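You operate a simulated robot arm through the tools that you are given. There is no shell and no other tool. Be economical: measure what you need, move in short steps, check, and stop when the job is done.

You are at the controls of a simulated two-armed robot. One attempt, no reset.

Task
Seal-test the teal cover, then vent the tester and free the clamp.
Fine: clamp it tight for the test; shut the Covers drawer; the cover stays on the bed. Where these are worked on the way, their far stop is far enough and under half their travel is too little: covers drawer.

It is judged by the outcome, as a careful person would: the job done as asked, and still so three seconds after it is handed in. It fails if anything else is knocked over, pushed out of place, dropped, spilled or broken. A push-on lid holds only when it is set on centred and level and pressed home; a screw cap is set on level and turned clockwise until tight.

Robot
Two 7-joint arms with fingered hands on one trunk, on a base that drives. Base frame: it is fixed to the floor where the robot stands at the start and does not move with it; the origin is under the middle of the robot, x ahead of it, y to its left, z up. Lengths are in mm, angles in degrees, forces in N, time in s.
The left shoulder is at the start at [23, 214, 1269], the right one opposite. With the tool pointing down near the work surface each hand reaches from about 100 to 520 mm from the robot's upright axis, wherever it stands, measured 20 degrees to its own side. Places, roughly: covers drawer [600, 100, 700]; light button [700, -400, 900]; orange clamp [500, 200, 900]; press plate [1200, -1200, 1000]; purple slider [700, -600, 900]. Payload 3.3 kg a hand.
The TCP of each hand is the grasp point between the finger pads, 26 mm short of the fingertips. In the tool frame z runs along the fingers and y along their closing line. The gripper opens to 132 mm. The gripper's body begins 73 mm behind the TCP. The gripper is a hand of 2 fingers: y runs from the thumb to the fingers, the wrist lies at [0, 0, -224] in the tool frame.
Orientation is that of the tool frame in the base frame, as a unit quaternion [w, x, y, z]. With the fingers straight down and closing along the base's y, the tool's x points along the base's -x, its y along +y and its z along -z.

Tools
- The arms move only by the tool arm_command. It takes "left_plan", "right_plan" or both (then of equal length, played together; a hand with none holds still); each is a list of rows, each a list of 6 numbers: the shift along the tool's x, y, z in units of 250 mm (1.0 is 250 mm), then the turn, a rotation vector about the tool's x, y, z in units of 120 degrees (1.0 is 120 degrees). In form: [[x, y, z, wx, wy, wz], ...]. A call has 1 to 8 rows; each row is the pose to reach, as a shift and turn from the pose commanded when the call began, along the tool's axes at that moment. A call with a number of a shift or a turn outside -1 to 1 is refused whole. Rows are played at 5 a second. More than 50 mm and 8.6 degrees between two rows, and nothing of the call is played. A pose out of reach is approached as far as the arm can. The call stops where the force on the tool passes 40 N (or 10 N more than at its start, if that is more) or the arm is blocked; 0.2 s more then pass. In this call time passes only in rows, and 0.2 s behind the last. The reply holds the time, the measured pose of the TCP, the force on the tool along the base axes, the opening and the grip force, in the units named above and with some noise, with the torque about the TCP (base axes, N m) and any sound that the robot's microphone picked up.
- Cameras (640 x 400 px; columns grow to the right, rows downward): "scene" is now at [95, 5.5, 1431.1]; the picture's right is [0.15, -0.99, 0.00], its down [-0.80, -0.12, -0.59] and it looks along [0.58, 0.09, -0.81] (base axes); focal length 214 px, centre (320, 200). "left" rides on the left gripper at [-66, -3, -99] in its tool frame; the picture's right is [0.04, -1.00, 0.00], its down [0.83, 0.03, -0.55] and it looks along [0.55, 0.02, 0.83] (tool axes); focal length 261 px, centre (320, 200). "right" rides on the right gripper at [66, -3, -99] in its tool frame; the picture's right is [0.04, 1.00, 0.00], its down [-0.83, 0.03, -0.55] and it looks along [-0.55, 0.02, 0.83] (tool axes); focal length 261 px, centre (320, 200). There is no depth. A picture from a camera that has moved, and an enlarged one, comes with that camera's place and axes in the base frame and with its lens. The place of the scene camera against the robot may be out by one fixed shift of up to 25 mm in any direction.
- grab_frame(camera): a new picture of that camera. It takes no simulated time.
- lift_body(by): slides the trunk up (or, below 0, down) by that many mm; the arms and the scene camera ride with it, the base frame stays. It gives what a move gives, with no picture.
- base_move(legs): drives the robot by 1 to 6 legs, each [ahead, left, turn to the left] in mm, mm and degrees, along the robot's own axes; the way and the turn of a leg run together, so that a leg with both is an arc; at most 1500 mm and 180 degrees a leg. The arms and the cameras ride along, it lands a little off, and it stops where it bumps. It gives what a move gives.
- finger_targets(finger1, thumb_bend, hand): sets how far each is bent, from 0 (flat) to 1 (curled in); at 0.3 the hand is open as for a grip, at 0.7 the pads meet at the TCP. One left out holds its place. A second passes; each finger stops where it meets its share of the squeeze, and holds until it gets a number again. It is the only way to open and close the hand. It gives what a move gives, with no picture; readings hold the bend of each and the force on the fingers (four entries, about 0 where the hand has none), thumb and palm.
- head_to(pan, tilt): turns the head with the scene camera to pan (to the left, within 86 degrees either way) and tilt (down, from -29 to 69), counted from straight ahead of the robot. It gives what a move gives.
- enlarge(camera, box): a new picture of the part [left, top, right, bottom] of that camera's present view, enlarged. It takes no simulated time.
- sign_off(): hands the job in; it is judged then, once.

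Work in short steps. Places have to be worked out from the pictures, the camera data and where the tool is seen: move nearer, look again, correct. Check each grasp and each placing, and mend what went wrong. You have 120 turns and 88 pictures in all, those below and enlarged ones among them. Open the grippers and draw the arms clear of the work before you hand the job in, unless the task says otherwise; then end with one line.

The tools are called after "Call:" by a JSON object that holds its "api" and its "payload". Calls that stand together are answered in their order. arm_command: Moves the arms, as the interface text tells. Its arguments: {"type":"object","properties":{"left_plan":{"type":"array","items":{"type":"array","items":{"type":"number"}}},"right_plan":{"type":"array","items":{"type":"array","items":{"type":"number"}}}},"required":[]} The other tools are called the same way: lift_body (by) slides the trunk up or down; finger_targets (finger1, thumb_bend, hand) moves the fingers one by one; base_move (legs) drives the base; head_to (pan, tilt) turns the head that bears the scene camera; grab_frame (camera) takes a picture; enlarge (camera, box) takes an enlarged picture of a part of a camera's view; sign_off () hands the job in.

At the start:

```text
time: 0.0
left_ee_pos: [440.5, 319.4, 1164.3]
left_ee_rot: [0.0, -0.001, 1.0, 0.0]
left_contact_force: [0.1, 0.4, 0.3]
left_wrist_torque: [0.01, -0.01, 0.01]
left_finger_gap: 132.1
left_grip_force: 0.0
left_shape: jaw
left_bend: [0.3, 0.3]
left_finger forces: [0.0, 0.0, 0.0, 0.0, 0.1, 0.0]
right_ee_pos: [393.8, -111.9, 1209.2]
right_ee_rot: [0.001, 0.0, 1.0, 0.0]
right_contact_force: [-0.5, 1.3, -0.4]
right_wrist_torque: [0.0, -0.03, -0.03]
right_finger_gap: 131.9
right_grip_force: 0.1
right_shape: jaw
right_bend: [0.3, 0.3]
right_finger forces: [0.0, 0.1, 0.0, 0.1, 0.1, 0.1]
trunk travel left (down, up): [-550.0, 211.0]
robot x, y, heading: [1.6, -0.1, 0.0]
head pan, tilt: [8.7, 54.1]
```

scene: 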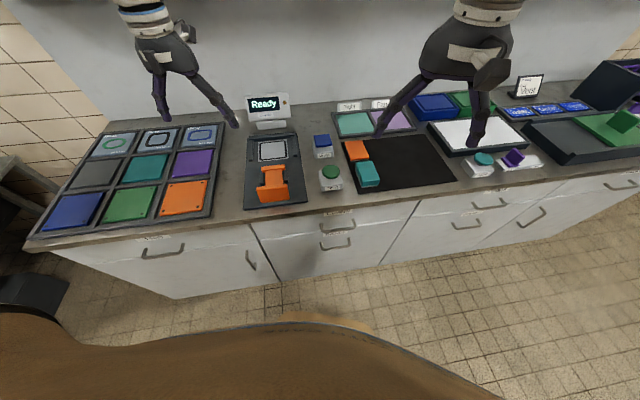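
right: 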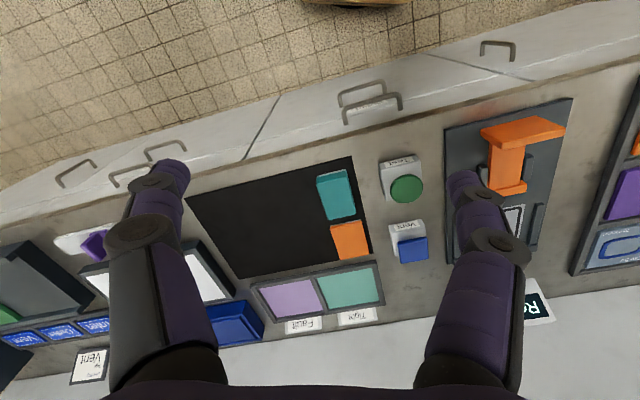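
left: 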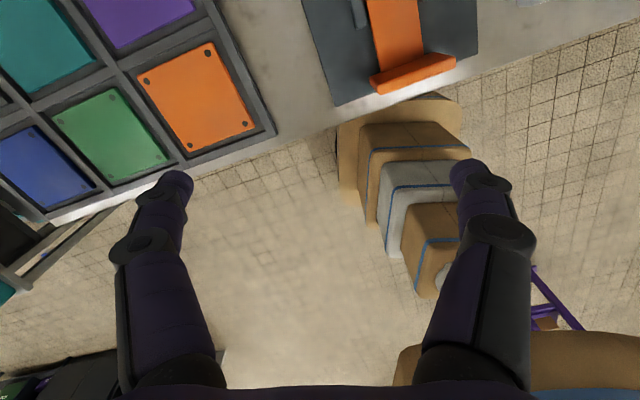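

I'll take a closer look at the bench to read the labels.

Call:
{"api": "enlarge", "payload": {"camera": "scene", "box": [220, 80, 460, 230]}}

Call:
{"api": "enlarge", "payload": {"camera": "scene", "box": [400, 50, 640, 200]}}

Call:
{"api": "enlarge", "payload": {"camera": "scene", "box": [20, 110, 260, 260]}}

Call:
{"api": "enlarge", "payload": {"camera": "scene", "box": [100, 180, 580, 300]}}

```text
2.67 times, centred on (340, 155) of scene
camera zoom: at [95.0, 5.5, 1431.1], right [0.15, -0.99, 0.0], down [-0.8, -0.12, -0.59], along [0.58, 0.09, -0.81], focal length 572 px, centre (267, 320)
```

zoom: 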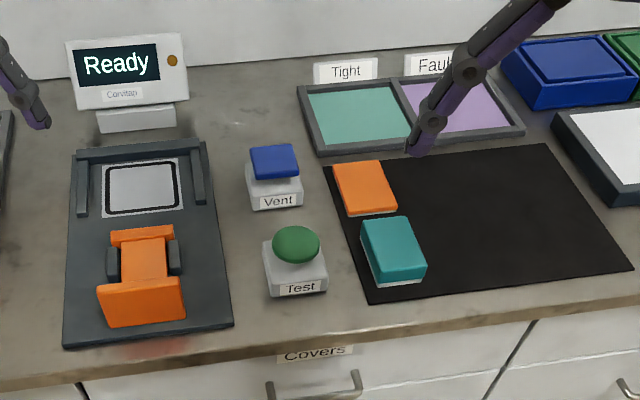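

```text
2.67 times, centred on (520, 125) of scene
camera zoom: at [95.0, 5.5, 1431.1], right [0.15, -0.99, 0.0], down [-0.8, -0.12, -0.59], along [0.58, 0.09, -0.81], focal length 572 px, centre (-213, 400)
```

zoom: 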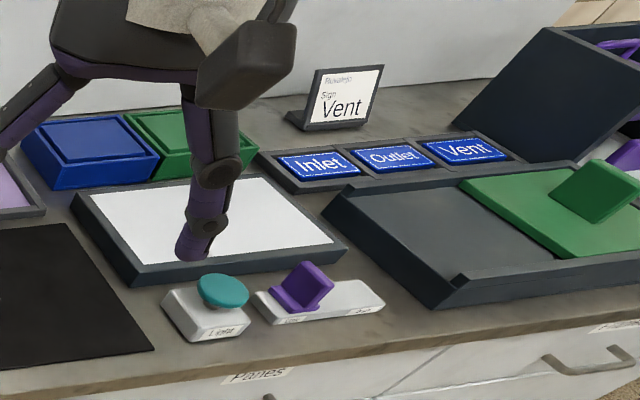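

```text
2.67 times, centred on (140, 185) of scene
camera zoom: at [95.0, 5.5, 1431.1], right [0.15, -0.99, 0.0], down [-0.8, -0.12, -0.59], along [0.58, 0.09, -0.81], focal length 572 px, centre (800, 240)
```

zoom: 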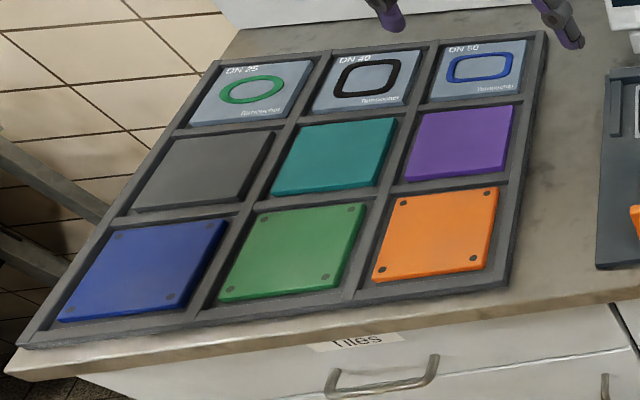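

```text
1.33 times, centred on (340, 240) of scene
camera zoom: at [95.0, 5.5, 1431.1], right [0.15, -0.99, 0.0], down [-0.8, -0.12, -0.59], along [0.58, 0.09, -0.81], focal length 286 px, centre (293, 147)
```

zoom: 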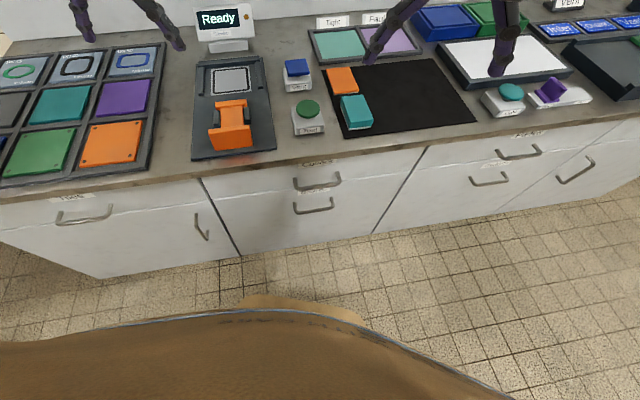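

I'll enlarge the mat items and the drawer front from the right wrist camera.

Call:
{"api": "enlarge", "payload": {"camera": "right", "box": [230, 60, 590, 285]}}

Call:
{"api": "enlarge", "payload": {"camera": "scene", "box": [290, 130, 400, 200]}}

Call:
{"api": "enlarge", "payload": {"camera": "scene", "box": [230, 200, 430, 290]}}

```text
1.78 times, centred on (410, 172) of right
camera zoom: at [328.2, -113.9, 1309.1], right [-0.04, 1.0, 0.0], down [0.83, 0.03, 0.55], along [0.55, 0.02, -0.83], focal length 463 px, centre (160, 249)
```

zoom: 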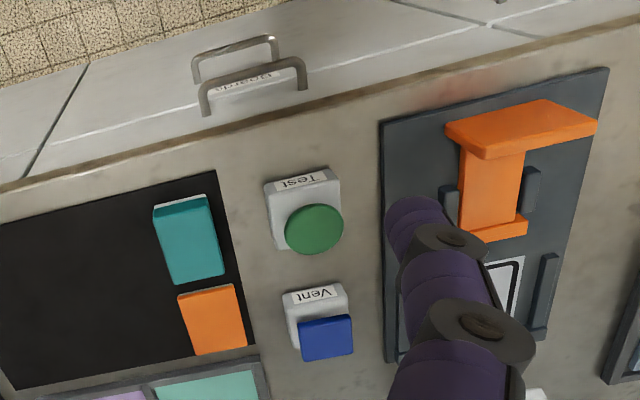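

```text
5.71 times, centred on (345, 165) of scene
camera zoom: at [95.0, 5.5, 1431.1], right [0.15, -0.99, 0.0], down [-0.8, -0.12, -0.59], along [0.58, 0.09, -0.81], focal length 1226 px, centre (177, 400)
```

zoom: 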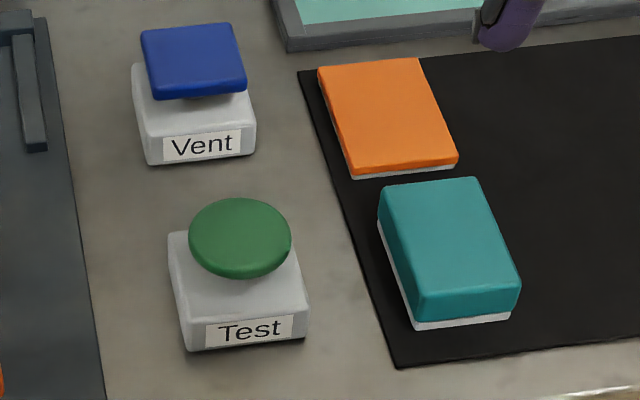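

```text
3.20 times, centred on (330, 245) of scene
camera zoom: at [95.0, 5.5, 1431.1], right [0.15, -0.99, 0.0], down [-0.8, -0.12, -0.59], along [0.58, 0.09, -0.81], focal length 686 px, centre (288, 56)
```

zoom: 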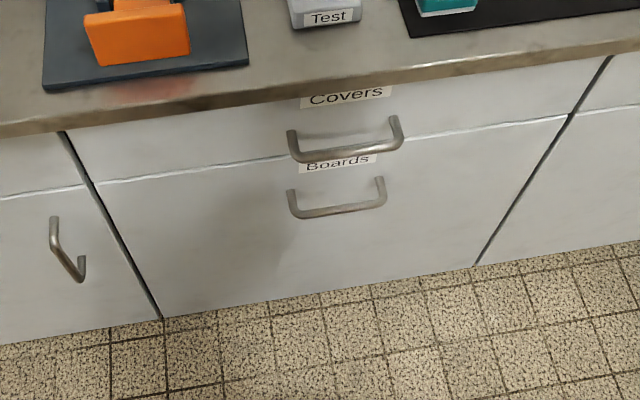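

The Covers drawer looks shut and its bar is near (447, -3, 765); bench top ≈850, edge x≈483. I'll open it to see whether the cover under test is inside. First I back off with a slight left shift, then view with the head more level.

Call:
{"api": "base_move", "payload": {"legs": [[-200, 80, 0]]}}

Call:
{"api": "head_to", "payload": {"pan": 0, "tilt": 40}}

Call:
{"api": "grab_frame", "payload": {"camera": "scene"}}

```text
time: 1.7
left_ee_pos: [236.7, 400.1, 1164.3]
left_ee_rot: [0.001, -0.001, 1.0, 0.0]
left_contact_force: [-0.5, 0.5, 0.4]
left_wrist_torque: [-0.01, -0.03, -0.04]
left_finger_gap: 131.8
left_grip_force: 0.1
left_shape: jaw
left_bend: [0.3, 0.3]
left_finger forces: [0.0, 0.1, 0.0, 0.0, 0.0, 0.0]
right_ee_pos: [190.2, -30.9, 1210.5]
right_ee_rot: [0.001, -0.002, 1.0, 0.0]
right_contact_force: [0.3, 0.1, -0.3]
right_wrist_torque: [-0.01, -0.01, 0.03]
right_finger_gap: 132.1
right_grip_force: 0.1
right_shape: jaw
right_bend: [0.3, 0.3]
right_finger forces: [0.1, 0.0, 0.0, 0.1, 0.1, 0.0]
trunk travel left (down, up): [-550.0, 211.0]
robot x, y, heading: [-198.6, 80.9, 0.1]
head pan, tilt: [8.7, 54.1]
```

```text
time: 2.4
left_ee_pos: [238.4, 400.5, 1165.1]
left_ee_rot: [0.001, 0.0, 1.0, 0.001]
left_contact_force: [-0.5, 0.2, 0.2]
left_wrist_torque: [0.0, 0.01, 0.01]
left_finger_gap: 131.9
left_grip_force: 0.0
left_shape: jaw
left_bend: [0.3, 0.3]
left_finger forces: [0.0, 0.0, 0.1, 0.0, 0.1, 0.0]
right_ee_pos: [190.8, -31.7, 1209.9]
right_ee_rot: [0.0, -0.002, 1.0, 0.001]
right_contact_force: [0.2, 0.2, 0.3]
right_wrist_torque: [0.0, -0.02, -0.01]
right_finger_gap: 132.2
right_grip_force: 0.1
right_shape: jaw
right_bend: [0.3, 0.3]
right_finger forces: [0.0, 0.1, 0.1, 0.1, 0.1, 0.1]
trunk travel left (down, up): [-550.0, 211.0]
robot x, y, heading: [-199.9, 78.9, 0.2]
head pan, tilt: [0.0, 40.0]
```

```text
77 pictures are left
camera scene: at [-94.4, 74.2, 1450.5], right [0.0, -1.0, 0.0], down [-0.64, 0.0, -0.77], along [0.77, 0.0, -0.64], focal length 214 px, centre (320, 200)
```

scene: 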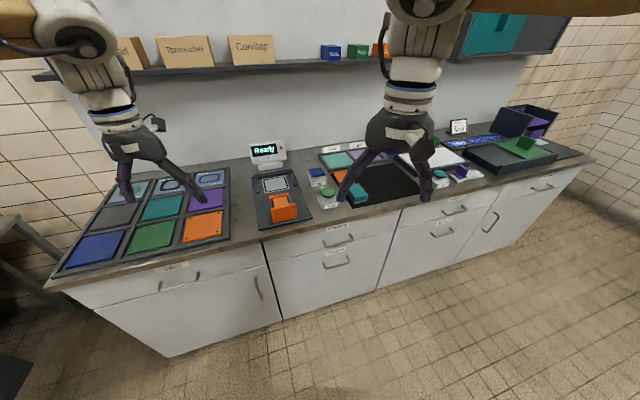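

The right hand will be turned to point forward and 30° down with its closing line vertical, in two halves.

Call:
{"api": "arm_command", "payload": {"right_plan": [[0, 0, 0, -0.0278, -0.0278, 0.0481], [0, 0, 0, -0.0556, -0.0556, 0.0963], [0, 0, 0, -0.0834, -0.0834, 0.1444], [0, 0, 0, -0.1111, -0.1111, 0.1926], [0, 0, 0, -0.1389, -0.1389, 0.2407], [0, 0, 0, -0.1667, -0.1667, 0.2889], [0, 0, 0, -0.1945, -0.1945, 0.337]]}}

Call:
{"api": "arm_command", "payload": {"right_plan": [[0, 0, 0, -0.0278, -0.0278, 0.0481], [0, 0, 0, -0.0556, -0.0556, 0.0963], [0, 0, 0, -0.0834, -0.0834, 0.1444], [0, 0, 0, -0.1111, -0.1111, 0.1926], [0, 0, 0, -0.1389, -0.1389, 0.2407], [0, 0, 0, -0.1667, -0.1667, 0.2889], [0, 0, 0, -0.1945, -0.1945, 0.337]]}}

Call:
{"api": "lift_body", "payload": {"by": -380}}

Call:
{"api": "grab_frame", "payload": {"camera": "right"}}

Call:
{"api": "grab_frame", "payload": {"camera": "scene"}}

```text
time: 4.0
left_ee_pos: [237.3, 400.3, 1166.5]
left_ee_rot: [0.0, -0.001, 1.0, 0.0]
left_contact_force: [-0.1, -0.6, -0.6]
left_wrist_torque: [-0.01, 0.01, -0.01]
left_finger_gap: 131.8
left_grip_force: 0.1
left_shape: jaw
left_bend: [0.3, 0.3]
left_finger forces: [0.1, 0.1, 0.0, 0.1, 0.0, 0.1]
right_ee_pos: [190.2, -32.6, 1209.7]
right_ee_rot: [0.198, 0.34, 0.898, 0.198]
right_contact_force: [0.0, 0.6, 0.1]
right_wrist_torque: [0.0, 0.03, 0.01]
right_finger_gap: 132.1
right_grip_force: 0.0
right_shape: jaw
right_bend: [0.3, 0.3]
right_finger forces: [0.0, 0.1, 0.0, 0.1, 0.1, 0.0]
trunk travel left (down, up): [-550.0, 211.0]
robot x, y, heading: [-201.3, 84.3, 0.1]
head pan, tilt: [0.0, 40.0]
```

```text
time: 5.6
left_ee_pos: [237.1, 400.2, 1165.2]
left_ee_rot: [0.0, -0.001, 1.0, 0.0]
left_contact_force: [0.4, -0.3, -0.3]
left_wrist_torque: [0.01, 0.0, 0.01]
left_finger_gap: 131.9
left_grip_force: 0.1
left_shape: jaw
left_bend: [0.3, 0.3]
left_finger forces: [0.0, 0.0, 0.0, 0.0, 0.0, 0.1]
right_ee_pos: [335.9, -87.4, 1239.9]
right_ee_rot: [0.347, 0.606, 0.623, 0.352]
right_contact_force: [0.7, -0.7, -0.5]
right_wrist_torque: [0.01, -0.04, -0.01]
right_finger_gap: 131.8
right_grip_force: 0.0
right_shape: jaw
right_bend: [0.3, 0.3]
right_finger forces: [0.1, 0.0, 0.0, 0.1, 0.0, 0.1]
right hand out of reach, approached as far as the arm can: row 3, 4, 5, 6, 7
trunk travel left (down, up): [-550.0, 211.0]
robot x, y, heading: [-203.8, 78.7, 0.2]
head pan, tilt: [0.0, 40.0]
```

```text
time: 9.3
left_ee_pos: [237.4, 400.5, 786.1]
left_ee_rot: [0.0, -0.001, 1.0, 0.0]
left_contact_force: [-0.8, -0.3, 0.6]
left_wrist_torque: [0.01, 0.02, -0.01]
left_finger_gap: 131.7
left_grip_force: 0.1
left_shape: jaw
left_bend: [0.3, 0.3]
left_finger forces: [0.1, 0.0, 0.1, 0.0, 0.0, 0.1]
right_ee_pos: [360.7, -86.2, 749.3]
right_ee_rot: [0.28, 0.639, 0.656, 0.288]
right_contact_force: [1.0, -1.6, 0.0]
right_wrist_torque: [-0.02, 0.01, -0.01]
right_finger_gap: 131.7
right_grip_force: 0.2
right_shape: jaw
right_bend: [0.3, 0.3]
right_finger forces: [0.0, 0.0, 0.0, 0.0, 0.0, 0.1]
trunk travel left (down, up): [-170.0, 591.0]
robot x, y, heading: [-202.3, 79.4, -0.1]
head pan, tilt: [0.0, 40.0]
```

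```text
76 pictures are left
camera right: at [284.8, -21.7, 815.4], right [0.68, 0.06, 0.73], down [-0.36, -0.84, 0.4], along [0.64, -0.54, -0.55], focal length 261 px, centre (320, 200)
```

right: 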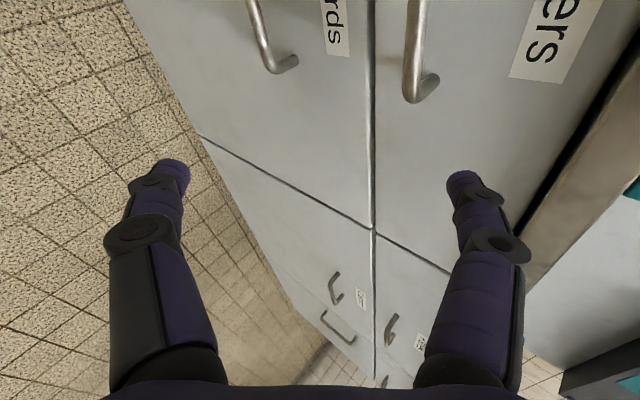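

```text
75 pictures are left
camera scene: at [-29.7, 74.4, 1066.1], right [0.0, -1.0, 0.0], down [-0.64, 0.0, -0.77], along [0.77, 0.0, -0.64], focal length 214 px, centre (320, 200)
```

scene: 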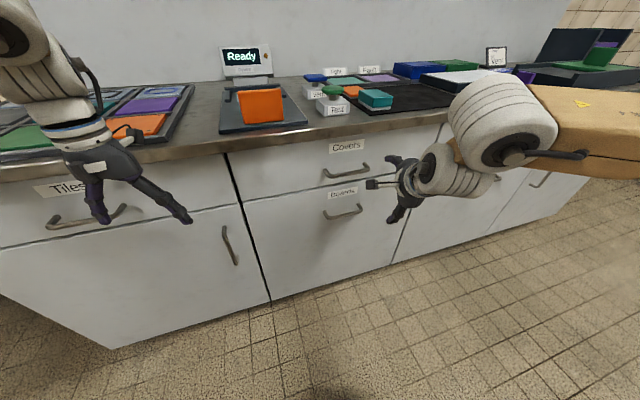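

The Covers bar centre is about (450, 0, 755), and the right hand now points about 47° down-forward. I'll narrow the hand and make a small test move to confirm the commanded pose.

Call:
{"api": "finger_targets", "payload": {"hand": "right", "finger1": 0.53, "thumb_bend": 0.53}}

Call:
{"api": "arm_command", "payload": {"right_plan": [[0.06, 0.05, -0.02, 0, 0, 0], [0.12, 0.1, -0.04, 0, 0, 0]]}}

```text
time: 10.3
left_ee_pos: [237.2, 400.7, 785.3]
left_ee_rot: [0.0, -0.001, 1.0, 0.001]
left_contact_force: [-0.8, -0.3, -0.1]
left_wrist_torque: [-0.01, -0.01, 0.02]
left_finger_gap: 131.9
left_grip_force: 0.0
left_shape: jaw
left_bend: [0.3, 0.3]
left_finger forces: [0.0, 0.0, 0.1, 0.1, 0.0, 0.1]
right_ee_pos: [360.6, -85.3, 748.9]
right_ee_rot: [0.281, 0.639, 0.656, 0.288]
right_contact_force: [-0.1, 0.0, 0.5]
right_wrist_torque: [0.02, 0.03, 0.03]
right_finger_gap: 56.9
right_grip_force: 0.0
right_shape: fingers
right_bend: [0.53, 0.53]
right_finger forces: [0.0, 0.1, 0.0, 0.1, 0.1, 0.0]
trunk travel left (down, up): [-170.0, 591.0]
robot x, y, heading: [-201.0, 80.6, 0.1]
head pan, tilt: [0.0, 40.0]
```

```text
time: 10.9
left_ee_pos: [236.0, 400.3, 785.7]
left_ee_rot: [0.0, -0.001, 1.0, -0.001]
left_contact_force: [-0.6, -0.4, -1.0]
left_wrist_torque: [-0.04, 0.0, -0.02]
left_finger_gap: 131.8
left_grip_force: 0.0
left_shape: jaw
left_bend: [0.3, 0.3]
left_finger forces: [0.0, 0.0, 0.0, 0.0, 0.0, 0.1]
right_ee_pos: [370.0, -56.2, 774.0]
right_ee_rot: [0.281, 0.639, 0.656, 0.287]
right_contact_force: [0.4, 0.1, 0.4]
right_wrist_torque: [0.0, 0.0, -0.01]
right_finger_gap: 56.7
right_grip_force: 0.0
right_shape: fingers
right_bend: [0.53, 0.53]
right_finger forces: [0.1, 0.1, 0.0, 0.0, 0.1, 0.0]
trunk travel left (down, up): [-170.0, 591.0]
robot x, y, heading: [-201.2, 81.7, 0.3]
head pan, tilt: [0.0, 40.0]
```

It follows from the measured pose, so I move to the pre-grasp point at about (381, -3, 816) and check by camera.

Call:
{"api": "arm_command", "payload": {"right_plan": [[0.106, 0.08, -0.04, 0, 0, 0], [0.212, 0.157, -0.077, 0, 0, 0]]}}

Call:
{"api": "grab_frame", "payload": {"camera": "right"}}

Call:
{"api": "enlarge", "payload": {"camera": "scene", "box": [200, 100, 520, 300]}}

```text
time: 11.5
left_ee_pos: [238.9, 400.7, 785.1]
left_ee_rot: [0.0, -0.001, 1.0, 0.0]
left_contact_force: [-0.4, 0.5, 0.8]
left_wrist_torque: [0.02, 0.03, 0.01]
left_finger_gap: 132.0
left_grip_force: 0.0
left_shape: jaw
left_bend: [0.3, 0.3]
left_finger forces: [0.0, 0.0, 0.0, 0.1, 0.0, 0.0]
right_ee_pos: [383.5, -2.4, 816.5]
right_ee_rot: [0.281, 0.639, 0.656, 0.287]
right_contact_force: [-0.3, -0.8, -0.2]
right_wrist_torque: [0.04, 0.01, 0.05]
right_finger_gap: 56.7
right_grip_force: 0.1
right_shape: fingers
right_bend: [0.53, 0.53]
right_finger forces: [0.0, 0.0, 0.1, 0.0, 0.0, 0.1]
trunk travel left (down, up): [-170.0, 591.0]
robot x, y, heading: [-202.1, 80.5, 0.2]
head pan, tilt: [0.0, 40.0]
```

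```text
74 pictures are left
camera right: at [307.2, 61.7, 882.7], right [0.68, 0.06, 0.73], down [-0.36, -0.84, 0.4], along [0.64, -0.54, -0.55], focal length 261 px, centre (320, 200)
```

right: 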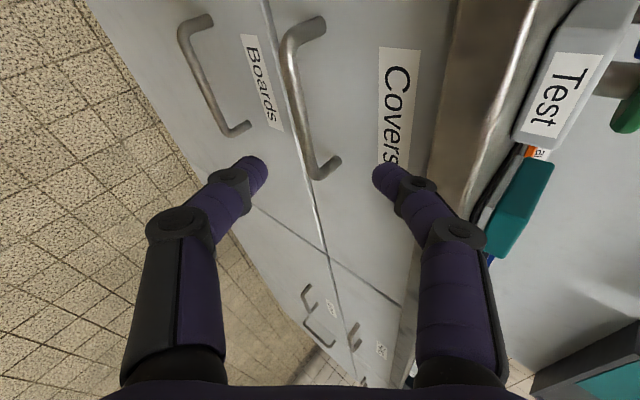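

```text
2.00 times, centred on (360, 200) of scene
camera zoom: at [-29.6, 74.5, 1066.0], right [0.0, -1.0, 0.0], down [-0.64, 0.0, -0.77], along [0.77, 0.0, -0.64], focal length 429 px, centre (240, 200)
```

zoom: 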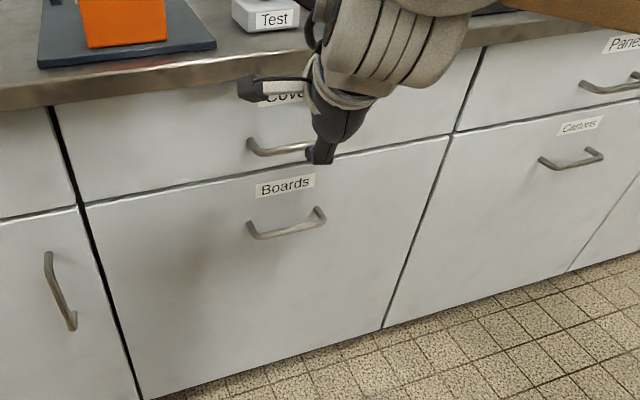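

The bar lies between the finger lines, slightly towards the thumb side. I'll advance about 72 mm along the tool with a small shift, then check.

Call:
{"api": "arm_command", "payload": {"right_plan": [[0.02, -0.012, 0.12, 0, 0, 0], [0.03, -0.024, 0.22, 0, 0, 0], [0.03, -0.028, 0.29, 0, 0, 0]]}}

Call:
{"api": "grab_frame", "payload": {"camera": "right"}}

```text
time: 12.3
left_ee_pos: [238.1, 400.4, 785.3]
left_ee_rot: [0.0, -0.001, 1.0, 0.0]
left_contact_force: [0.2, 0.2, 0.1]
left_wrist_torque: [0.01, 0.01, 0.01]
left_finger_gap: 132.2
left_grip_force: 0.0
left_shape: jaw
left_bend: [0.3, 0.3]
left_finger forces: [0.0, 0.1, 0.0, 0.0, 0.0, 0.0]
right_ee_pos: [430.3, 7.8, 761.6]
right_ee_rot: [0.28, 0.638, 0.657, 0.288]
right_contact_force: [-0.2, -0.4, 0.0]
right_wrist_torque: [0.0, 0.0, 0.02]
right_finger_gap: 56.6
right_grip_force: 0.1
right_shape: fingers
right_bend: [0.53, 0.53]
right_finger forces: [0.1, 0.0, 0.0, 0.0, 0.0, 0.0]
trunk travel left (down, up): [-170.0, 591.0]
robot x, y, heading: [-206.2, 78.7, 0.2]
head pan, tilt: [0.0, 40.0]
```

```text
72 pictures are left
camera right: at [354.9, 70.6, 827.1], right [0.68, 0.06, 0.73], down [-0.36, -0.84, 0.4], along [0.64, -0.54, -0.55], focal length 261 px, centre (320, 200)
```

right: 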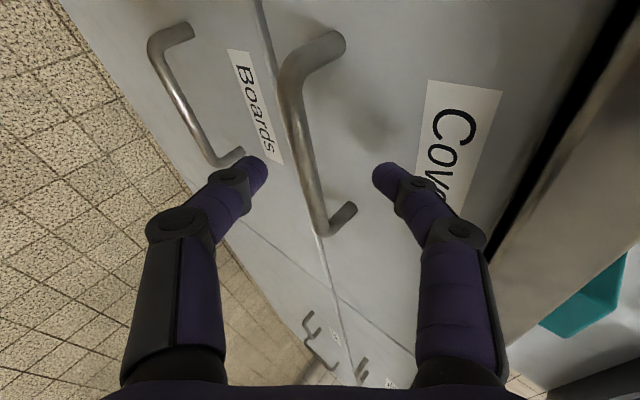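

The bar is about 33 mm beyond the TCP. I'll narrow slightly, advance 26 mm and close.

Call:
{"api": "finger_targets", "payload": {"hand": "right", "finger1": 0.58, "thumb_bend": 0.58}}

Call:
{"api": "arm_command", "payload": {"right_plan": [[0, -0.02, 0.05, 0, 0, 0], [0, -0.028, 0.1, 0, 0, 0]]}}

Call:
{"api": "grab_frame", "payload": {"camera": "right"}}

```text
time: 13.3
left_ee_pos: [237.9, 399.9, 785.0]
left_ee_rot: [-0.001, -0.001, 1.0, 0.0]
left_contact_force: [0.5, 0.6, 0.2]
left_wrist_torque: [-0.02, 0.0, 0.01]
left_finger_gap: 132.0
left_grip_force: 0.0
left_shape: jaw
left_bend: [0.3, 0.3]
left_finger forces: [0.0, 0.1, 0.0, 0.1, 0.0, 0.1]
right_ee_pos: [428.8, 7.2, 762.5]
right_ee_rot: [0.28, 0.639, 0.656, 0.288]
right_contact_force: [0.6, 0.1, 0.5]
right_wrist_torque: [-0.01, 0.0, 0.0]
right_finger_gap: 43.3
right_grip_force: 0.1
right_shape: fingers
right_bend: [0.57, 0.57]
right_finger forces: [0.1, 0.0, 0.1, 0.0, 0.0, 0.0]
trunk travel left (down, up): [-170.0, 591.0]
robot x, y, heading: [-202.9, 77.2, 0.1]
head pan, tilt: [0.0, 40.0]
```

```text
time: 13.9
left_ee_pos: [238.1, 398.9, 785.2]
left_ee_rot: [0.0, -0.001, 1.0, 0.0]
left_contact_force: [0.0, -0.1, -0.1]
left_wrist_torque: [0.01, 0.0, -0.02]
left_finger_gap: 131.7
left_grip_force: 0.0
left_shape: jaw
left_bend: [0.3, 0.3]
left_finger forces: [0.0, 0.0, 0.0, 0.0, 0.0, 0.0]
right_ee_pos: [443.3, 6.5, 740.4]
right_ee_rot: [0.28, 0.64, 0.656, 0.288]
right_contact_force: [0.0, -0.5, -0.2]
right_wrist_torque: [0.01, 0.04, 0.04]
right_finger_gap: 43.4
right_grip_force: 0.1
right_shape: fingers
right_bend: [0.57, 0.57]
right_finger forces: [0.0, 0.0, 0.0, 0.1, 0.0, 0.0]
trunk travel left (down, up): [-170.0, 591.0]
robot x, y, heading: [-200.9, 79.2, 0.4]
head pan, tilt: [0.0, 40.0]
```

```text
71 pictures are left
camera right: at [367.4, 70.3, 805.8], right [0.68, 0.06, 0.73], down [-0.36, -0.84, 0.4], along [0.64, -0.54, -0.55], focal length 261 px, centre (320, 200)
```

right: 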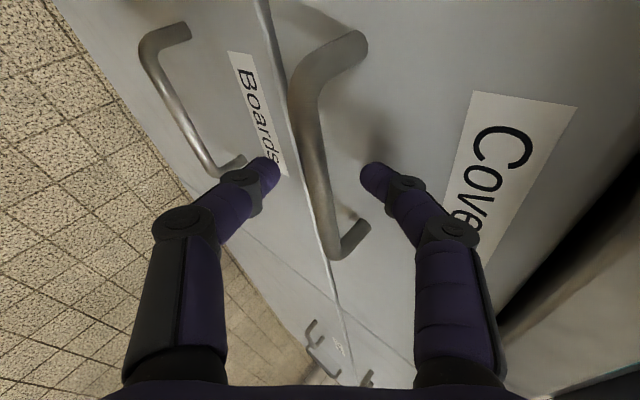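

The bar sits between the fingertips. I'll advance 7 mm more and close the hand.

Call:
{"api": "arm_command", "payload": {"right_plan": [[0, 0, 0.028, 0, 0, 0]]}}

Call:
{"api": "finger_targets", "payload": {"hand": "right", "finger1": 0.8, "thumb_bend": 0.8}}

Call:
{"api": "grab_frame", "payload": {"camera": "right"}}

```text
time: 14.3
left_ee_pos: [237.3, 400.3, 785.8]
left_ee_rot: [0.001, 0.0, 1.0, 0.0]
left_contact_force: [0.2, 0.3, 0.1]
left_wrist_torque: [0.01, 0.02, -0.03]
left_finger_gap: 132.0
left_grip_force: 0.0
left_shape: jaw
left_bend: [0.3, 0.3]
left_finger forces: [0.1, 0.0, 0.0, 0.1, 0.0, 0.1]
right_ee_pos: [447.2, 6.5, 736.3]
right_ee_rot: [0.28, 0.639, 0.656, 0.287]
right_contact_force: [-4.3, -1.2, 1.0]
right_wrist_torque: [-0.04, 0.0, -0.04]
right_finger_gap: 39.2
right_grip_force: 2.0
right_shape: fingers
right_bend: [0.59, 0.57]
right_finger forces: [3.1, 0.0, 0.0, 0.1, 0.1, 0.0]
trunk travel left (down, up): [-170.0, 591.0]
robot x, y, heading: [-200.9, 80.6, 0.0]
head pan, tilt: [0.0, 40.0]
```

```text
time: 15.3
left_ee_pos: [238.3, 399.3, 784.4]
left_ee_rot: [-0.001, -0.001, 1.0, 0.0]
left_contact_force: [0.2, -0.6, -0.8]
left_wrist_torque: [0.0, 0.04, -0.02]
left_finger_gap: 131.9
left_grip_force: 0.0
left_shape: jaw
left_bend: [0.3, 0.3]
left_finger forces: [0.1, 0.0, 0.1, 0.0, 0.1, 0.1]
right_ee_pos: [448.1, 5.7, 733.9]
right_ee_rot: [0.279, 0.64, 0.657, 0.285]
right_contact_force: [0.3, -0.7, -13.6]
right_wrist_torque: [0.0, 0.08, 0.01]
right_finger_gap: 0.0
right_grip_force: 12.1
right_shape: fingers
right_bend: [0.76, 0.73]
right_finger forces: [9.6, 0.1, 0.0, 0.0, 15.6, 0.1]
trunk travel left (down, up): [-170.0, 591.0]
robot x, y, heading: [-201.6, 78.4, -0.1]
head pan, tilt: [0.0, 40.0]
```

```text
70 pictures are left
camera right: at [372.8, 70.1, 799.4], right [0.68, 0.06, 0.73], down [-0.36, -0.84, 0.4], along [0.64, -0.54, -0.55], focal length 261 px, centre (320, 200)
```

right: 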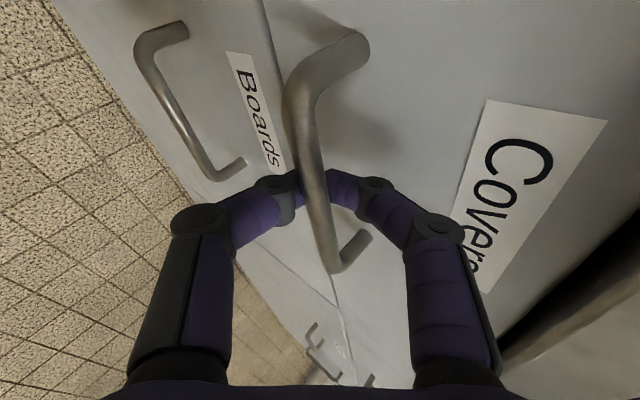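

The fingers have wrapped behind the bar. I'll drive straight back to pull the drawer.

Call:
{"api": "base_move", "payload": {"legs": [[-150, 0, 0]]}}

Call:
{"api": "grab_frame", "payload": {"camera": "scene"}}

```text
time: 16.7
left_ee_pos: [91.0, 398.2, 784.7]
left_ee_rot: [0.0, -0.002, 1.0, 0.001]
left_contact_force: [0.8, -0.2, 0.2]
left_wrist_torque: [0.0, 0.0, -0.01]
left_finger_gap: 131.7
left_grip_force: 0.0
left_shape: jaw
left_bend: [0.3, 0.3]
left_finger forces: [0.0, 0.0, 0.0, 0.0, 0.1, 0.0]
right_ee_pos: [302.1, 2.9, 734.2]
right_ee_rot: [0.281, 0.639, 0.656, 0.286]
right_contact_force: [7.4, -24.4, -11.7]
right_wrist_torque: [-0.08, -0.07, -0.21]
right_finger_gap: 0.0
right_grip_force: 18.3
right_shape: fingers
right_bend: [0.76, 0.72]
right_finger forces: [21.9, 0.0, 0.0, 0.0, 14.9, 0.1]
trunk travel left (down, up): [-170.0, 591.0]
robot x, y, heading: [-350.7, 81.7, 0.0]
head pan, tilt: [0.0, 40.0]
```

```text
69 pictures are left
camera scene: at [-174.9, 72.1, 1065.7], right [0.0, -1.0, 0.0], down [-0.64, 0.0, -0.76], along [0.76, 0.0, -0.64], focal length 214 px, centre (320, 200)
```

scene: 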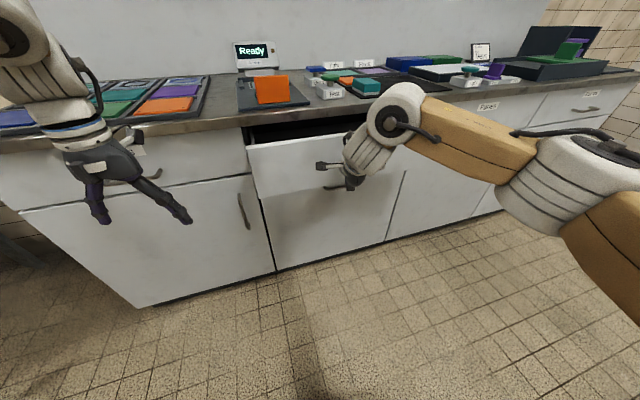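

The drawer is opening cleanly. I'll keep pulling to its stop.

Call:
{"api": "base_move", "payload": {"legs": [[-150, 0, 0]]}}

Call:
{"api": "grab_frame", "payload": {"camera": "scene"}}

```text
time: 17.6
left_ee_pos: [42.3, 398.0, 785.5]
left_ee_rot: [-0.001, 0.0, 1.0, 0.0]
left_contact_force: [0.2, -0.4, 0.3]
left_wrist_torque: [-0.03, 0.0, -0.02]
left_finger_gap: 132.0
left_grip_force: 0.1
left_shape: jaw
left_bend: [0.3, 0.3]
left_finger forces: [0.0, 0.0, 0.0, 0.0, 0.0, 0.0]
right_ee_pos: [254.3, -12.2, 731.7]
right_ee_rot: [0.291, 0.646, 0.65, 0.274]
right_contact_force: [1.0, -3.5, -3.5]
right_wrist_torque: [0.04, 0.04, -0.06]
right_finger_gap: 0.0
right_grip_force: 0.0
right_shape: fingers
right_bend: [0.77, 0.73]
right_finger forces: [0.1, 0.0, 0.1, 0.1, 0.0, 0.0]
trunk travel left (down, up): [-170.0, 591.0]
robot x, y, heading: [-401.0, 80.2, -0.1]
head pan, tilt: [0.0, 40.0]
stopped in leg 1: the force on the tool passed its limit at 47 N (the readings are from after the stop); the commanded pose is now the measured one
```

```text
68 pictures are left
camera scene: at [-225.7, 72.8, 1066.0], right [0.0, -1.0, 0.0], down [-0.64, 0.0, -0.77], along [0.77, 0.0, -0.64], focal length 214 px, centre (320, 200)
```

scene: 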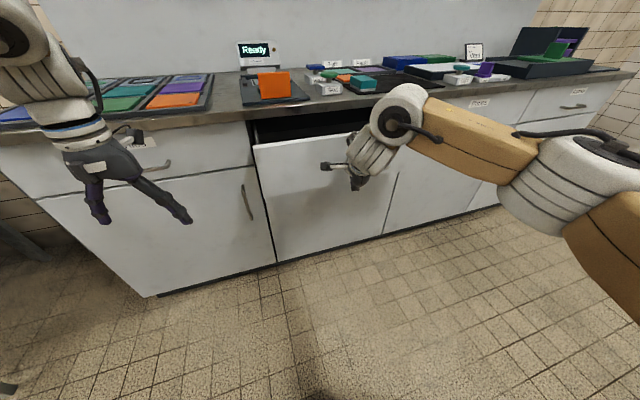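

The force limit tripped after about 200 mm of pull, probably the far stop. I'll open the hand, withdraw along the tool, and raise the trunk to look in.

Call:
{"api": "finger_targets", "payload": {"hand": "right", "finger1": 0.55, "thumb_bend": 0.55}}

Call:
{"api": "arm_command", "payload": {"right_plan": [[0, 0, -0.1, 0, 0, 0], [0, 0, -0.2, 0, 0, 0], [0, 0, -0.3, 0, 0, 0], [0, 0, -0.4, 0, 0, 0]]}}

Call:
{"api": "lift_body", "payload": {"by": 380}}

Call:
{"api": "head_to", "payload": {"pan": -5, "tilt": 45}}

Call:
{"api": "grab_frame", "payload": {"camera": "scene"}}

```text
time: 18.6
left_ee_pos: [41.1, 398.3, 784.9]
left_ee_rot: [0.0, 0.0, 1.0, 0.0]
left_contact_force: [-0.6, 0.1, 0.0]
left_wrist_torque: [-0.01, 0.05, 0.01]
left_finger_gap: 131.9
left_grip_force: 0.0
left_shape: jaw
left_bend: [0.3, 0.3]
left_finger forces: [0.1, 0.1, 0.0, 0.0, 0.0, 0.0]
right_ee_pos: [254.4, -9.4, 732.6]
right_ee_rot: [0.29, 0.645, 0.651, 0.276]
right_contact_force: [-0.8, 0.3, 0.2]
right_wrist_torque: [0.03, -0.01, -0.02]
right_finger_gap: 48.8
right_grip_force: 0.3
right_shape: fingers
right_bend: [0.55, 0.55]
right_finger forces: [0.2, 0.1, 0.0, 0.0, 0.0, 0.1]
trunk travel left (down, up): [-170.0, 591.0]
robot x, y, heading: [-395.3, 77.9, 0.3]
head pan, tilt: [0.0, 40.0]
```

```text
time: 19.6
left_ee_pos: [40.9, 398.1, 785.3]
left_ee_rot: [-0.001, 0.0, 1.0, 0.0]
left_contact_force: [0.1, -0.2, -0.3]
left_wrist_torque: [-0.02, 0.02, 0.01]
left_finger_gap: 132.0
left_grip_force: 0.1
left_shape: jaw
left_bend: [0.3, 0.3]
left_finger forces: [0.0, 0.0, 0.1, 0.1, 0.0, 0.1]
right_ee_pos: [181.2, -8.4, 799.8]
right_ee_rot: [0.29, 0.646, 0.65, 0.276]
right_contact_force: [0.8, -0.5, 0.1]
right_wrist_torque: [0.01, 0.01, 0.0]
right_finger_gap: 48.8
right_grip_force: 0.1
right_shape: fingers
right_bend: [0.55, 0.55]
right_finger forces: [0.0, 0.0, 0.0, 0.0, 0.0, 0.0]
trunk travel left (down, up): [-170.0, 591.0]
robot x, y, heading: [-399.8, 75.8, -0.1]
head pan, tilt: [0.0, 40.0]
```

```text
time: 23.3
left_ee_pos: [41.9, 397.6, 1164.9]
left_ee_rot: [0.0, 0.0, 1.0, 0.0]
left_contact_force: [0.3, -0.5, 0.0]
left_wrist_torque: [0.01, 0.02, 0.0]
left_finger_gap: 132.0
left_grip_force: 0.1
left_shape: jaw
left_bend: [0.3, 0.3]
left_finger forces: [0.0, 0.1, 0.1, 0.0, 0.0, 0.0]
right_ee_pos: [181.7, -9.7, 1180.9]
right_ee_rot: [0.29, 0.646, 0.65, 0.275]
right_contact_force: [-0.7, 0.2, -0.2]
right_wrist_torque: [-0.01, -0.01, -0.01]
right_finger_gap: 49.4
right_grip_force: 0.0
right_shape: fingers
right_bend: [0.55, 0.55]
right_finger forces: [0.1, 0.1, 0.0, 0.0, 0.0, 0.0]
trunk travel left (down, up): [-550.0, 211.0]
robot x, y, heading: [-400.3, 79.7, -0.0]
head pan, tilt: [0.0, 40.0]
```

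```text
time: 24.0
left_ee_pos: [41.2, 397.6, 1164.9]
left_ee_rot: [0.0, -0.001, 1.0, 0.0]
left_contact_force: [0.9, -0.2, 0.1]
left_wrist_torque: [0.01, -0.03, 0.02]
left_finger_gap: 132.0
left_grip_force: 0.0
left_shape: jaw
left_bend: [0.3, 0.3]
left_finger forces: [0.0, 0.0, 0.0, 0.0, 0.0, 0.0]
right_ee_pos: [181.2, -8.9, 1181.3]
right_ee_rot: [0.29, 0.646, 0.65, 0.276]
right_contact_force: [0.3, -0.2, 0.3]
right_wrist_torque: [-0.02, -0.05, -0.03]
right_finger_gap: 49.2
right_grip_force: 0.0
right_shape: fingers
right_bend: [0.55, 0.55]
right_finger forces: [0.1, 0.1, 0.0, 0.0, 0.0, 0.0]
trunk travel left (down, up): [-550.0, 211.0]
robot x, y, heading: [-404.1, 77.5, -0.1]
head pan, tilt: [-5.0, 45.0]
```

```text
67 pictures are left
camera scene: at [-295.4, 65.9, 1443.4], right [-0.09, -1.0, 0.0], down [-0.7, 0.06, -0.71], along [0.7, -0.06, -0.71], focal length 214 px, centre (320, 200)
```

scene: 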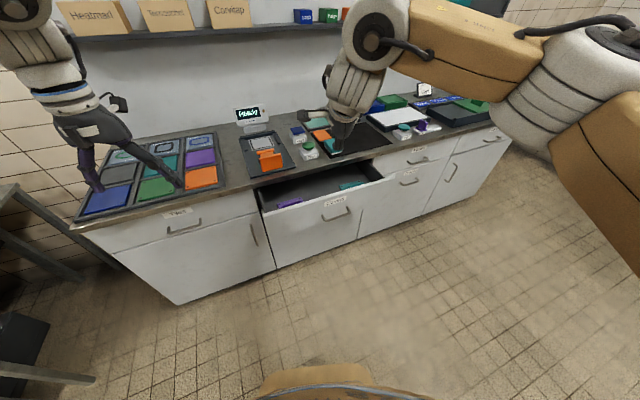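

There are a purple and a teal piece inside the drawer. I'll zoom in on them.

Call:
{"api": "enlarge", "payload": {"camera": "scene", "box": [240, 150, 400, 250]}}

```text
4.00 times, centred on (320, 200) of scene
camera zoom: at [-295.4, 65.9, 1443.4], right [-0.09, -1.0, 0.0], down [-0.7, 0.06, -0.71], along [0.7, -0.06, -0.71], focal length 858 px, centre (320, 200)
```

zoom: 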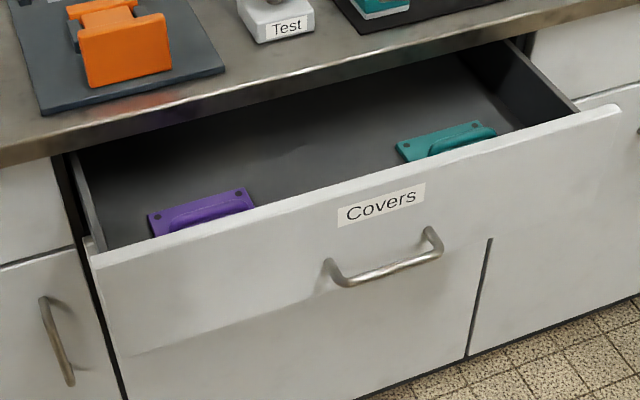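

The bench front is actually yawed about 16.5° to my frame, so that pull was oblique, and the drawer may not be at its stop. The teal cover with a grip boss lies in the drawer's front right. I'll square the robot up to the bench.

Call:
{"api": "base_move", "payload": {"legs": [[0, 0, 16.5], [0, -150, 0]]}}

Call:
{"api": "head_to", "payload": {"pan": 0, "tilt": 50}}

Call:
{"api": "grab_frame", "payload": {"camera": "scene"}}

```text
time: 26.3
left_ee_pos: [-25.3, 367.5, 1166.4]
left_ee_rot: [0.0, -0.146, 0.989, 0.001]
left_contact_force: [-1.2, 0.3, -0.3]
left_wrist_torque: [0.01, 0.02, 0.0]
left_finger_gap: 131.9
left_grip_force: 0.0
left_shape: jaw
left_bend: [0.3, 0.3]
left_finger forces: [0.0, 0.0, 0.0, 0.0, 0.1, 0.1]
right_ee_pos: [224.5, 17.4, 1181.2]
right_ee_rot: [0.246, 0.544, 0.737, 0.316]
right_contact_force: [0.1, -0.5, -0.7]
right_wrist_torque: [0.03, 0.0, 0.03]
right_finger_gap: 49.1
right_grip_force: 0.0
right_shape: fingers
right_bend: [0.55, 0.55]
right_finger forces: [0.0, 0.0, 0.0, 0.0, 0.0, 0.1]
trunk travel left (down, up): [-550.0, 211.0]
robot x, y, heading: [-354.4, -62.6, 16.7]
head pan, tilt: [-5.0, 45.0]
```

```text
time: 26.9
left_ee_pos: [-26.5, 369.1, 1166.4]
left_ee_rot: [0.0, -0.145, 0.989, 0.0]
left_contact_force: [-0.6, 0.6, -0.7]
left_wrist_torque: [0.01, 0.01, -0.02]
left_finger_gap: 131.8
left_grip_force: 0.0
left_shape: jaw
left_bend: [0.3, 0.3]
left_finger forces: [0.1, 0.0, 0.1, 0.1, 0.0, 0.0]
right_ee_pos: [224.6, 18.1, 1181.0]
right_ee_rot: [0.247, 0.544, 0.738, 0.315]
right_contact_force: [0.2, 0.1, -0.1]
right_wrist_torque: [0.0, 0.02, 0.01]
right_finger_gap: 49.2
right_grip_force: 0.0
right_shape: fingers
right_bend: [0.55, 0.55]
right_finger forces: [0.0, 0.0, 0.0, 0.0, 0.0, 0.1]
trunk travel left (down, up): [-550.0, 211.0]
robot x, y, heading: [-358.8, -62.7, 16.5]
head pan, tilt: [0.0, 50.0]
```

```text
65 pictures are left
camera scene: at [-260.5, -43.6, 1436.5], right [0.29, -0.96, 0.0], down [-0.73, -0.22, -0.64], along [0.62, 0.18, -0.77], focal length 214 px, centre (320, 200)
```

scene: 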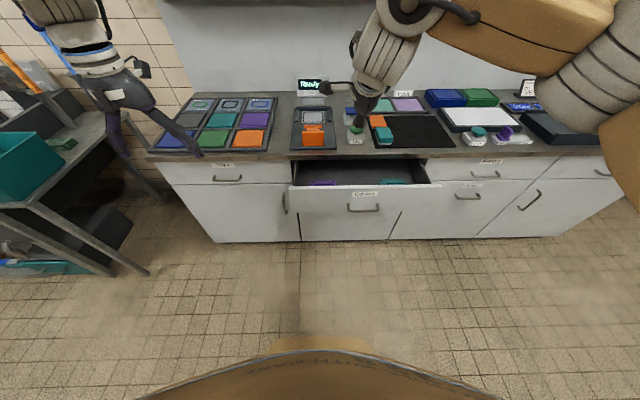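

The view is now square with the bench. I'll zoom on the drawer and the tester fixture.

Call:
{"api": "enlarge", "payload": {"camera": "scene", "box": [280, 145, 450, 220]}}

Call:
{"api": "enlarge", "payload": {"camera": "scene", "box": [280, 70, 440, 160]}}

```text
3.76 times, centred on (365, 182) of scene
camera zoom: at [-260.5, -43.6, 1436.5], right [0.29, -0.96, 0.0], down [-0.73, -0.22, -0.64], along [0.62, 0.18, -0.77], focal length 807 px, centre (151, 266)
```

zoom: 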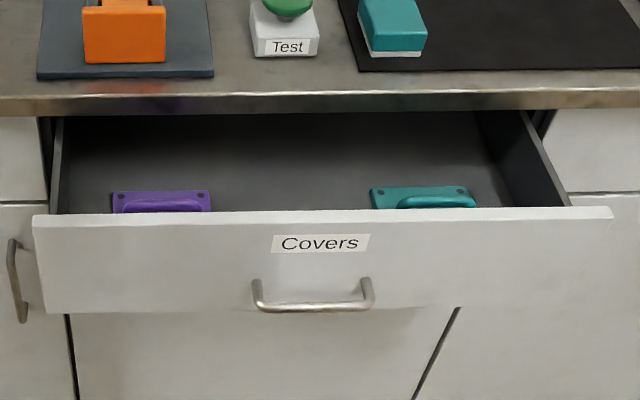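

```text
4.00 times, centred on (360, 115) of scene
camera zoom: at [-260.5, -43.6, 1436.5], right [0.29, -0.96, 0.0], down [-0.73, -0.22, -0.64], along [0.62, 0.18, -0.77], focal length 858 px, centre (160, 540)
```

zoom: 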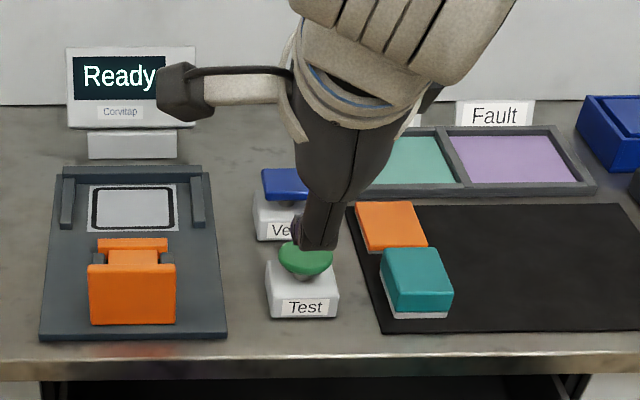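

The teal cover is partly under the bench slab and there may be travel left. I'll turn the right hand straight down (closing along the drawer axis), then drive forward to grip the front panel's top edge.

Call:
{"api": "arm_command", "payload": {"right_plan": [[0, 0, 0, 0.066, 0, 0], [0, 0, 0, 0.132, 0, 0], [0, 0, 0, 0.198, 0, 0], [0, 0, 0, 0.264, 0, 0], [0, 0, 0, 0.33, 0, 0], [0, 0, 0, 0.393, 0, 0]]}}

Call:
{"api": "base_move", "payload": {"legs": [[220, -60, 0]]}}

Call:
{"api": "grab_frame", "payload": {"camera": "right"}}

Call:
{"api": "grab_frame", "payload": {"camera": "scene"}}

```text
time: 28.6
left_ee_pos: [-25.2, 368.9, 1166.1]
left_ee_rot: [0.0, -0.146, 0.989, 0.0]
left_contact_force: [0.5, 0.4, 0.0]
left_wrist_torque: [0.04, -0.02, -0.03]
left_finger_gap: 132.0
left_grip_force: 0.1
left_shape: jaw
left_bend: [0.3, 0.3]
left_finger forces: [0.0, 0.0, 0.0, 0.1, 0.1, 0.1]
right_ee_pos: [117.5, -24.0, 1128.2]
right_ee_rot: [-0.028, 0.611, 0.79, -0.043]
right_contact_force: [0.3, -0.3, -0.7]
right_wrist_torque: [0.01, 0.01, 0.01]
right_finger_gap: 49.4
right_grip_force: 0.0
right_shape: fingers
right_bend: [0.55, 0.55]
right_finger forces: [0.0, 0.0, 0.1, 0.1, 0.0, 0.0]
right hand out of reach, approached as far as the arm can: row 3, 4, 5, 6
trunk travel left (down, up): [-550.0, 211.0]
robot x, y, heading: [-357.3, -64.3, 16.9]
head pan, tilt: [0.0, 50.0]
stopped in row 6 (right hand): the arm was blocked; the commanded pose is now the measured one
```

```text
time: 30.3
left_ee_pos: [200.9, 375.9, 1164.5]
left_ee_rot: [-0.001, -0.146, 0.989, 0.0]
left_contact_force: [-0.1, 0.2, -0.6]
left_wrist_torque: [-0.01, -0.03, -0.03]
left_finger_gap: 131.8
left_grip_force: 0.1
left_shape: jaw
left_bend: [0.3, 0.3]
left_finger forces: [0.1, 0.0, 0.1, 0.1, 0.0, 0.0]
right_ee_pos: [346.1, -17.0, 1128.3]
right_ee_rot: [-0.028, 0.609, 0.792, -0.042]
right_contact_force: [0.0, -0.3, 0.2]
right_wrist_torque: [0.04, 0.01, 0.0]
right_finger_gap: 49.4
right_grip_force: 0.1
right_shape: fingers
right_bend: [0.55, 0.55]
right_finger forces: [0.0, 0.0, 0.0, 0.0, 0.0, 0.1]
trunk travel left (down, up): [-550.0, 211.0]
robot x, y, heading: [-130.4, -53.3, 16.9]
head pan, tilt: [0.0, 50.0]
```

```text
62 pictures are left
camera right: at [336.3, 49.9, 1226.9], right [0.95, 0.29, -0.1], down [0.3, -0.78, 0.55], along [0.08, -0.56, -0.83], focal length 261 px, centre (320, 200)
```

right: 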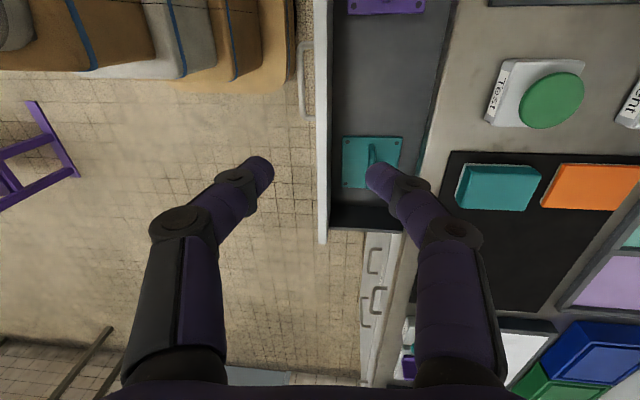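

```text
61 pictures are left
camera scene: at [-31.6, -37.0, 1436.4], right [0.29, -0.96, 0.0], down [-0.73, -0.22, -0.64], along [0.61, 0.19, -0.77], focal length 214 px, centre (320, 200)
```

scene: 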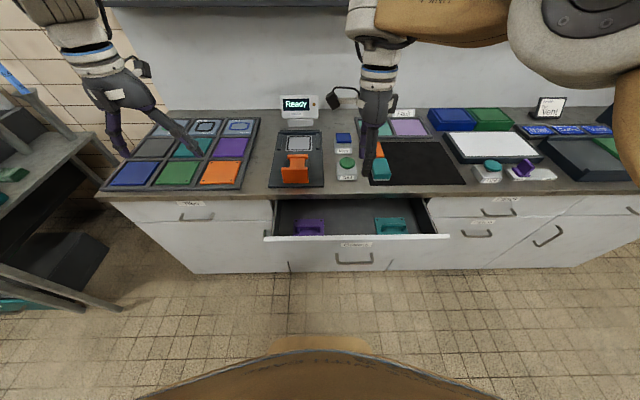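

The teal cover is fully exposed from above, so the drawer is open far enough. I'll move the robot closer and right so the right hand can reach over the cover, levelling the hand too.

Call:
{"api": "base_move", "payload": {"legs": [[100, -80, 0]]}}

Call:
{"api": "arm_command", "payload": {"right_plan": [[-0.1, -0.04, 0, -0.024, 0, 0], [-0.2, -0.08, 0, -0.048, 0, 0], [-0.3, -0.11, 0, -0.048, 0, 0]]}}

Call:
{"api": "grab_frame", "payload": {"camera": "right"}}

```text
time: 31.5
left_ee_pos: [319.2, 327.4, 1165.8]
left_ee_rot: [-0.001, -0.148, 0.989, 0.0]
left_contact_force: [0.4, -0.2, 0.7]
left_wrist_torque: [0.02, 0.04, 0.02]
left_finger_gap: 132.0
left_grip_force: 0.0
left_shape: jaw
left_bend: [0.3, 0.3]
left_finger forces: [0.0, 0.0, 0.1, 0.0, 0.1, 0.0]
right_ee_pos: [464.5, -66.0, 1129.6]
right_ee_rot: [-0.029, 0.61, 0.791, -0.042]
right_contact_force: [0.9, -0.2, -0.8]
right_wrist_torque: [-0.02, 0.04, -0.01]
right_finger_gap: 49.6
right_grip_force: 0.0
right_shape: fingers
right_bend: [0.55, 0.55]
right_finger forces: [0.0, 0.1, 0.0, 0.0, 0.0, 0.0]
trunk travel left (down, up): [-550.0, 211.0]
robot x, y, heading: [-14.1, -109.3, 17.0]
head pan, tilt: [0.0, 50.0]
```

```text
time: 32.3
left_ee_pos: [317.9, 326.7, 1165.1]
left_ee_rot: [0.0, -0.148, 0.989, 0.0]
left_contact_force: [0.5, -0.2, -0.5]
left_wrist_torque: [0.02, 0.03, 0.02]
left_finger_gap: 131.9
left_grip_force: 0.1
left_shape: jaw
left_bend: [0.3, 0.3]
left_finger forces: [0.0, 0.1, 0.0, 0.0, 0.0, 0.1]
right_ee_pos: [454.7, -145.9, 1134.0]
right_ee_rot: [0.003, 0.61, 0.793, -0.003]
right_contact_force: [0.3, -0.5, 1.2]
right_wrist_torque: [0.03, -0.07, -0.03]
right_finger_gap: 49.5
right_grip_force: 0.2
right_shape: fingers
right_bend: [0.55, 0.55]
right_finger forces: [0.1, 0.1, 0.1, 0.0, 0.1, 0.0]
trunk travel left (down, up): [-550.0, 211.0]
robot x, y, heading: [-10.1, -111.8, 17.0]
head pan, tilt: [0.0, 50.0]
```

```text
60 pictures are left
camera right: at [435.8, -82.3, 1232.1], right [0.96, 0.3, 0.0], down [0.25, -0.79, 0.56], along [0.17, -0.53, -0.83], focal length 261 px, centre (320, 200)
```

right: 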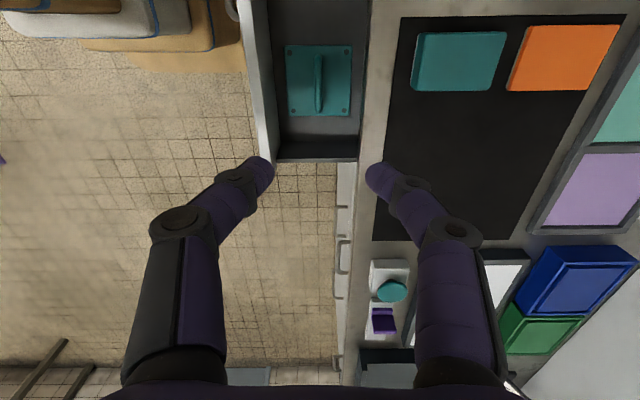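

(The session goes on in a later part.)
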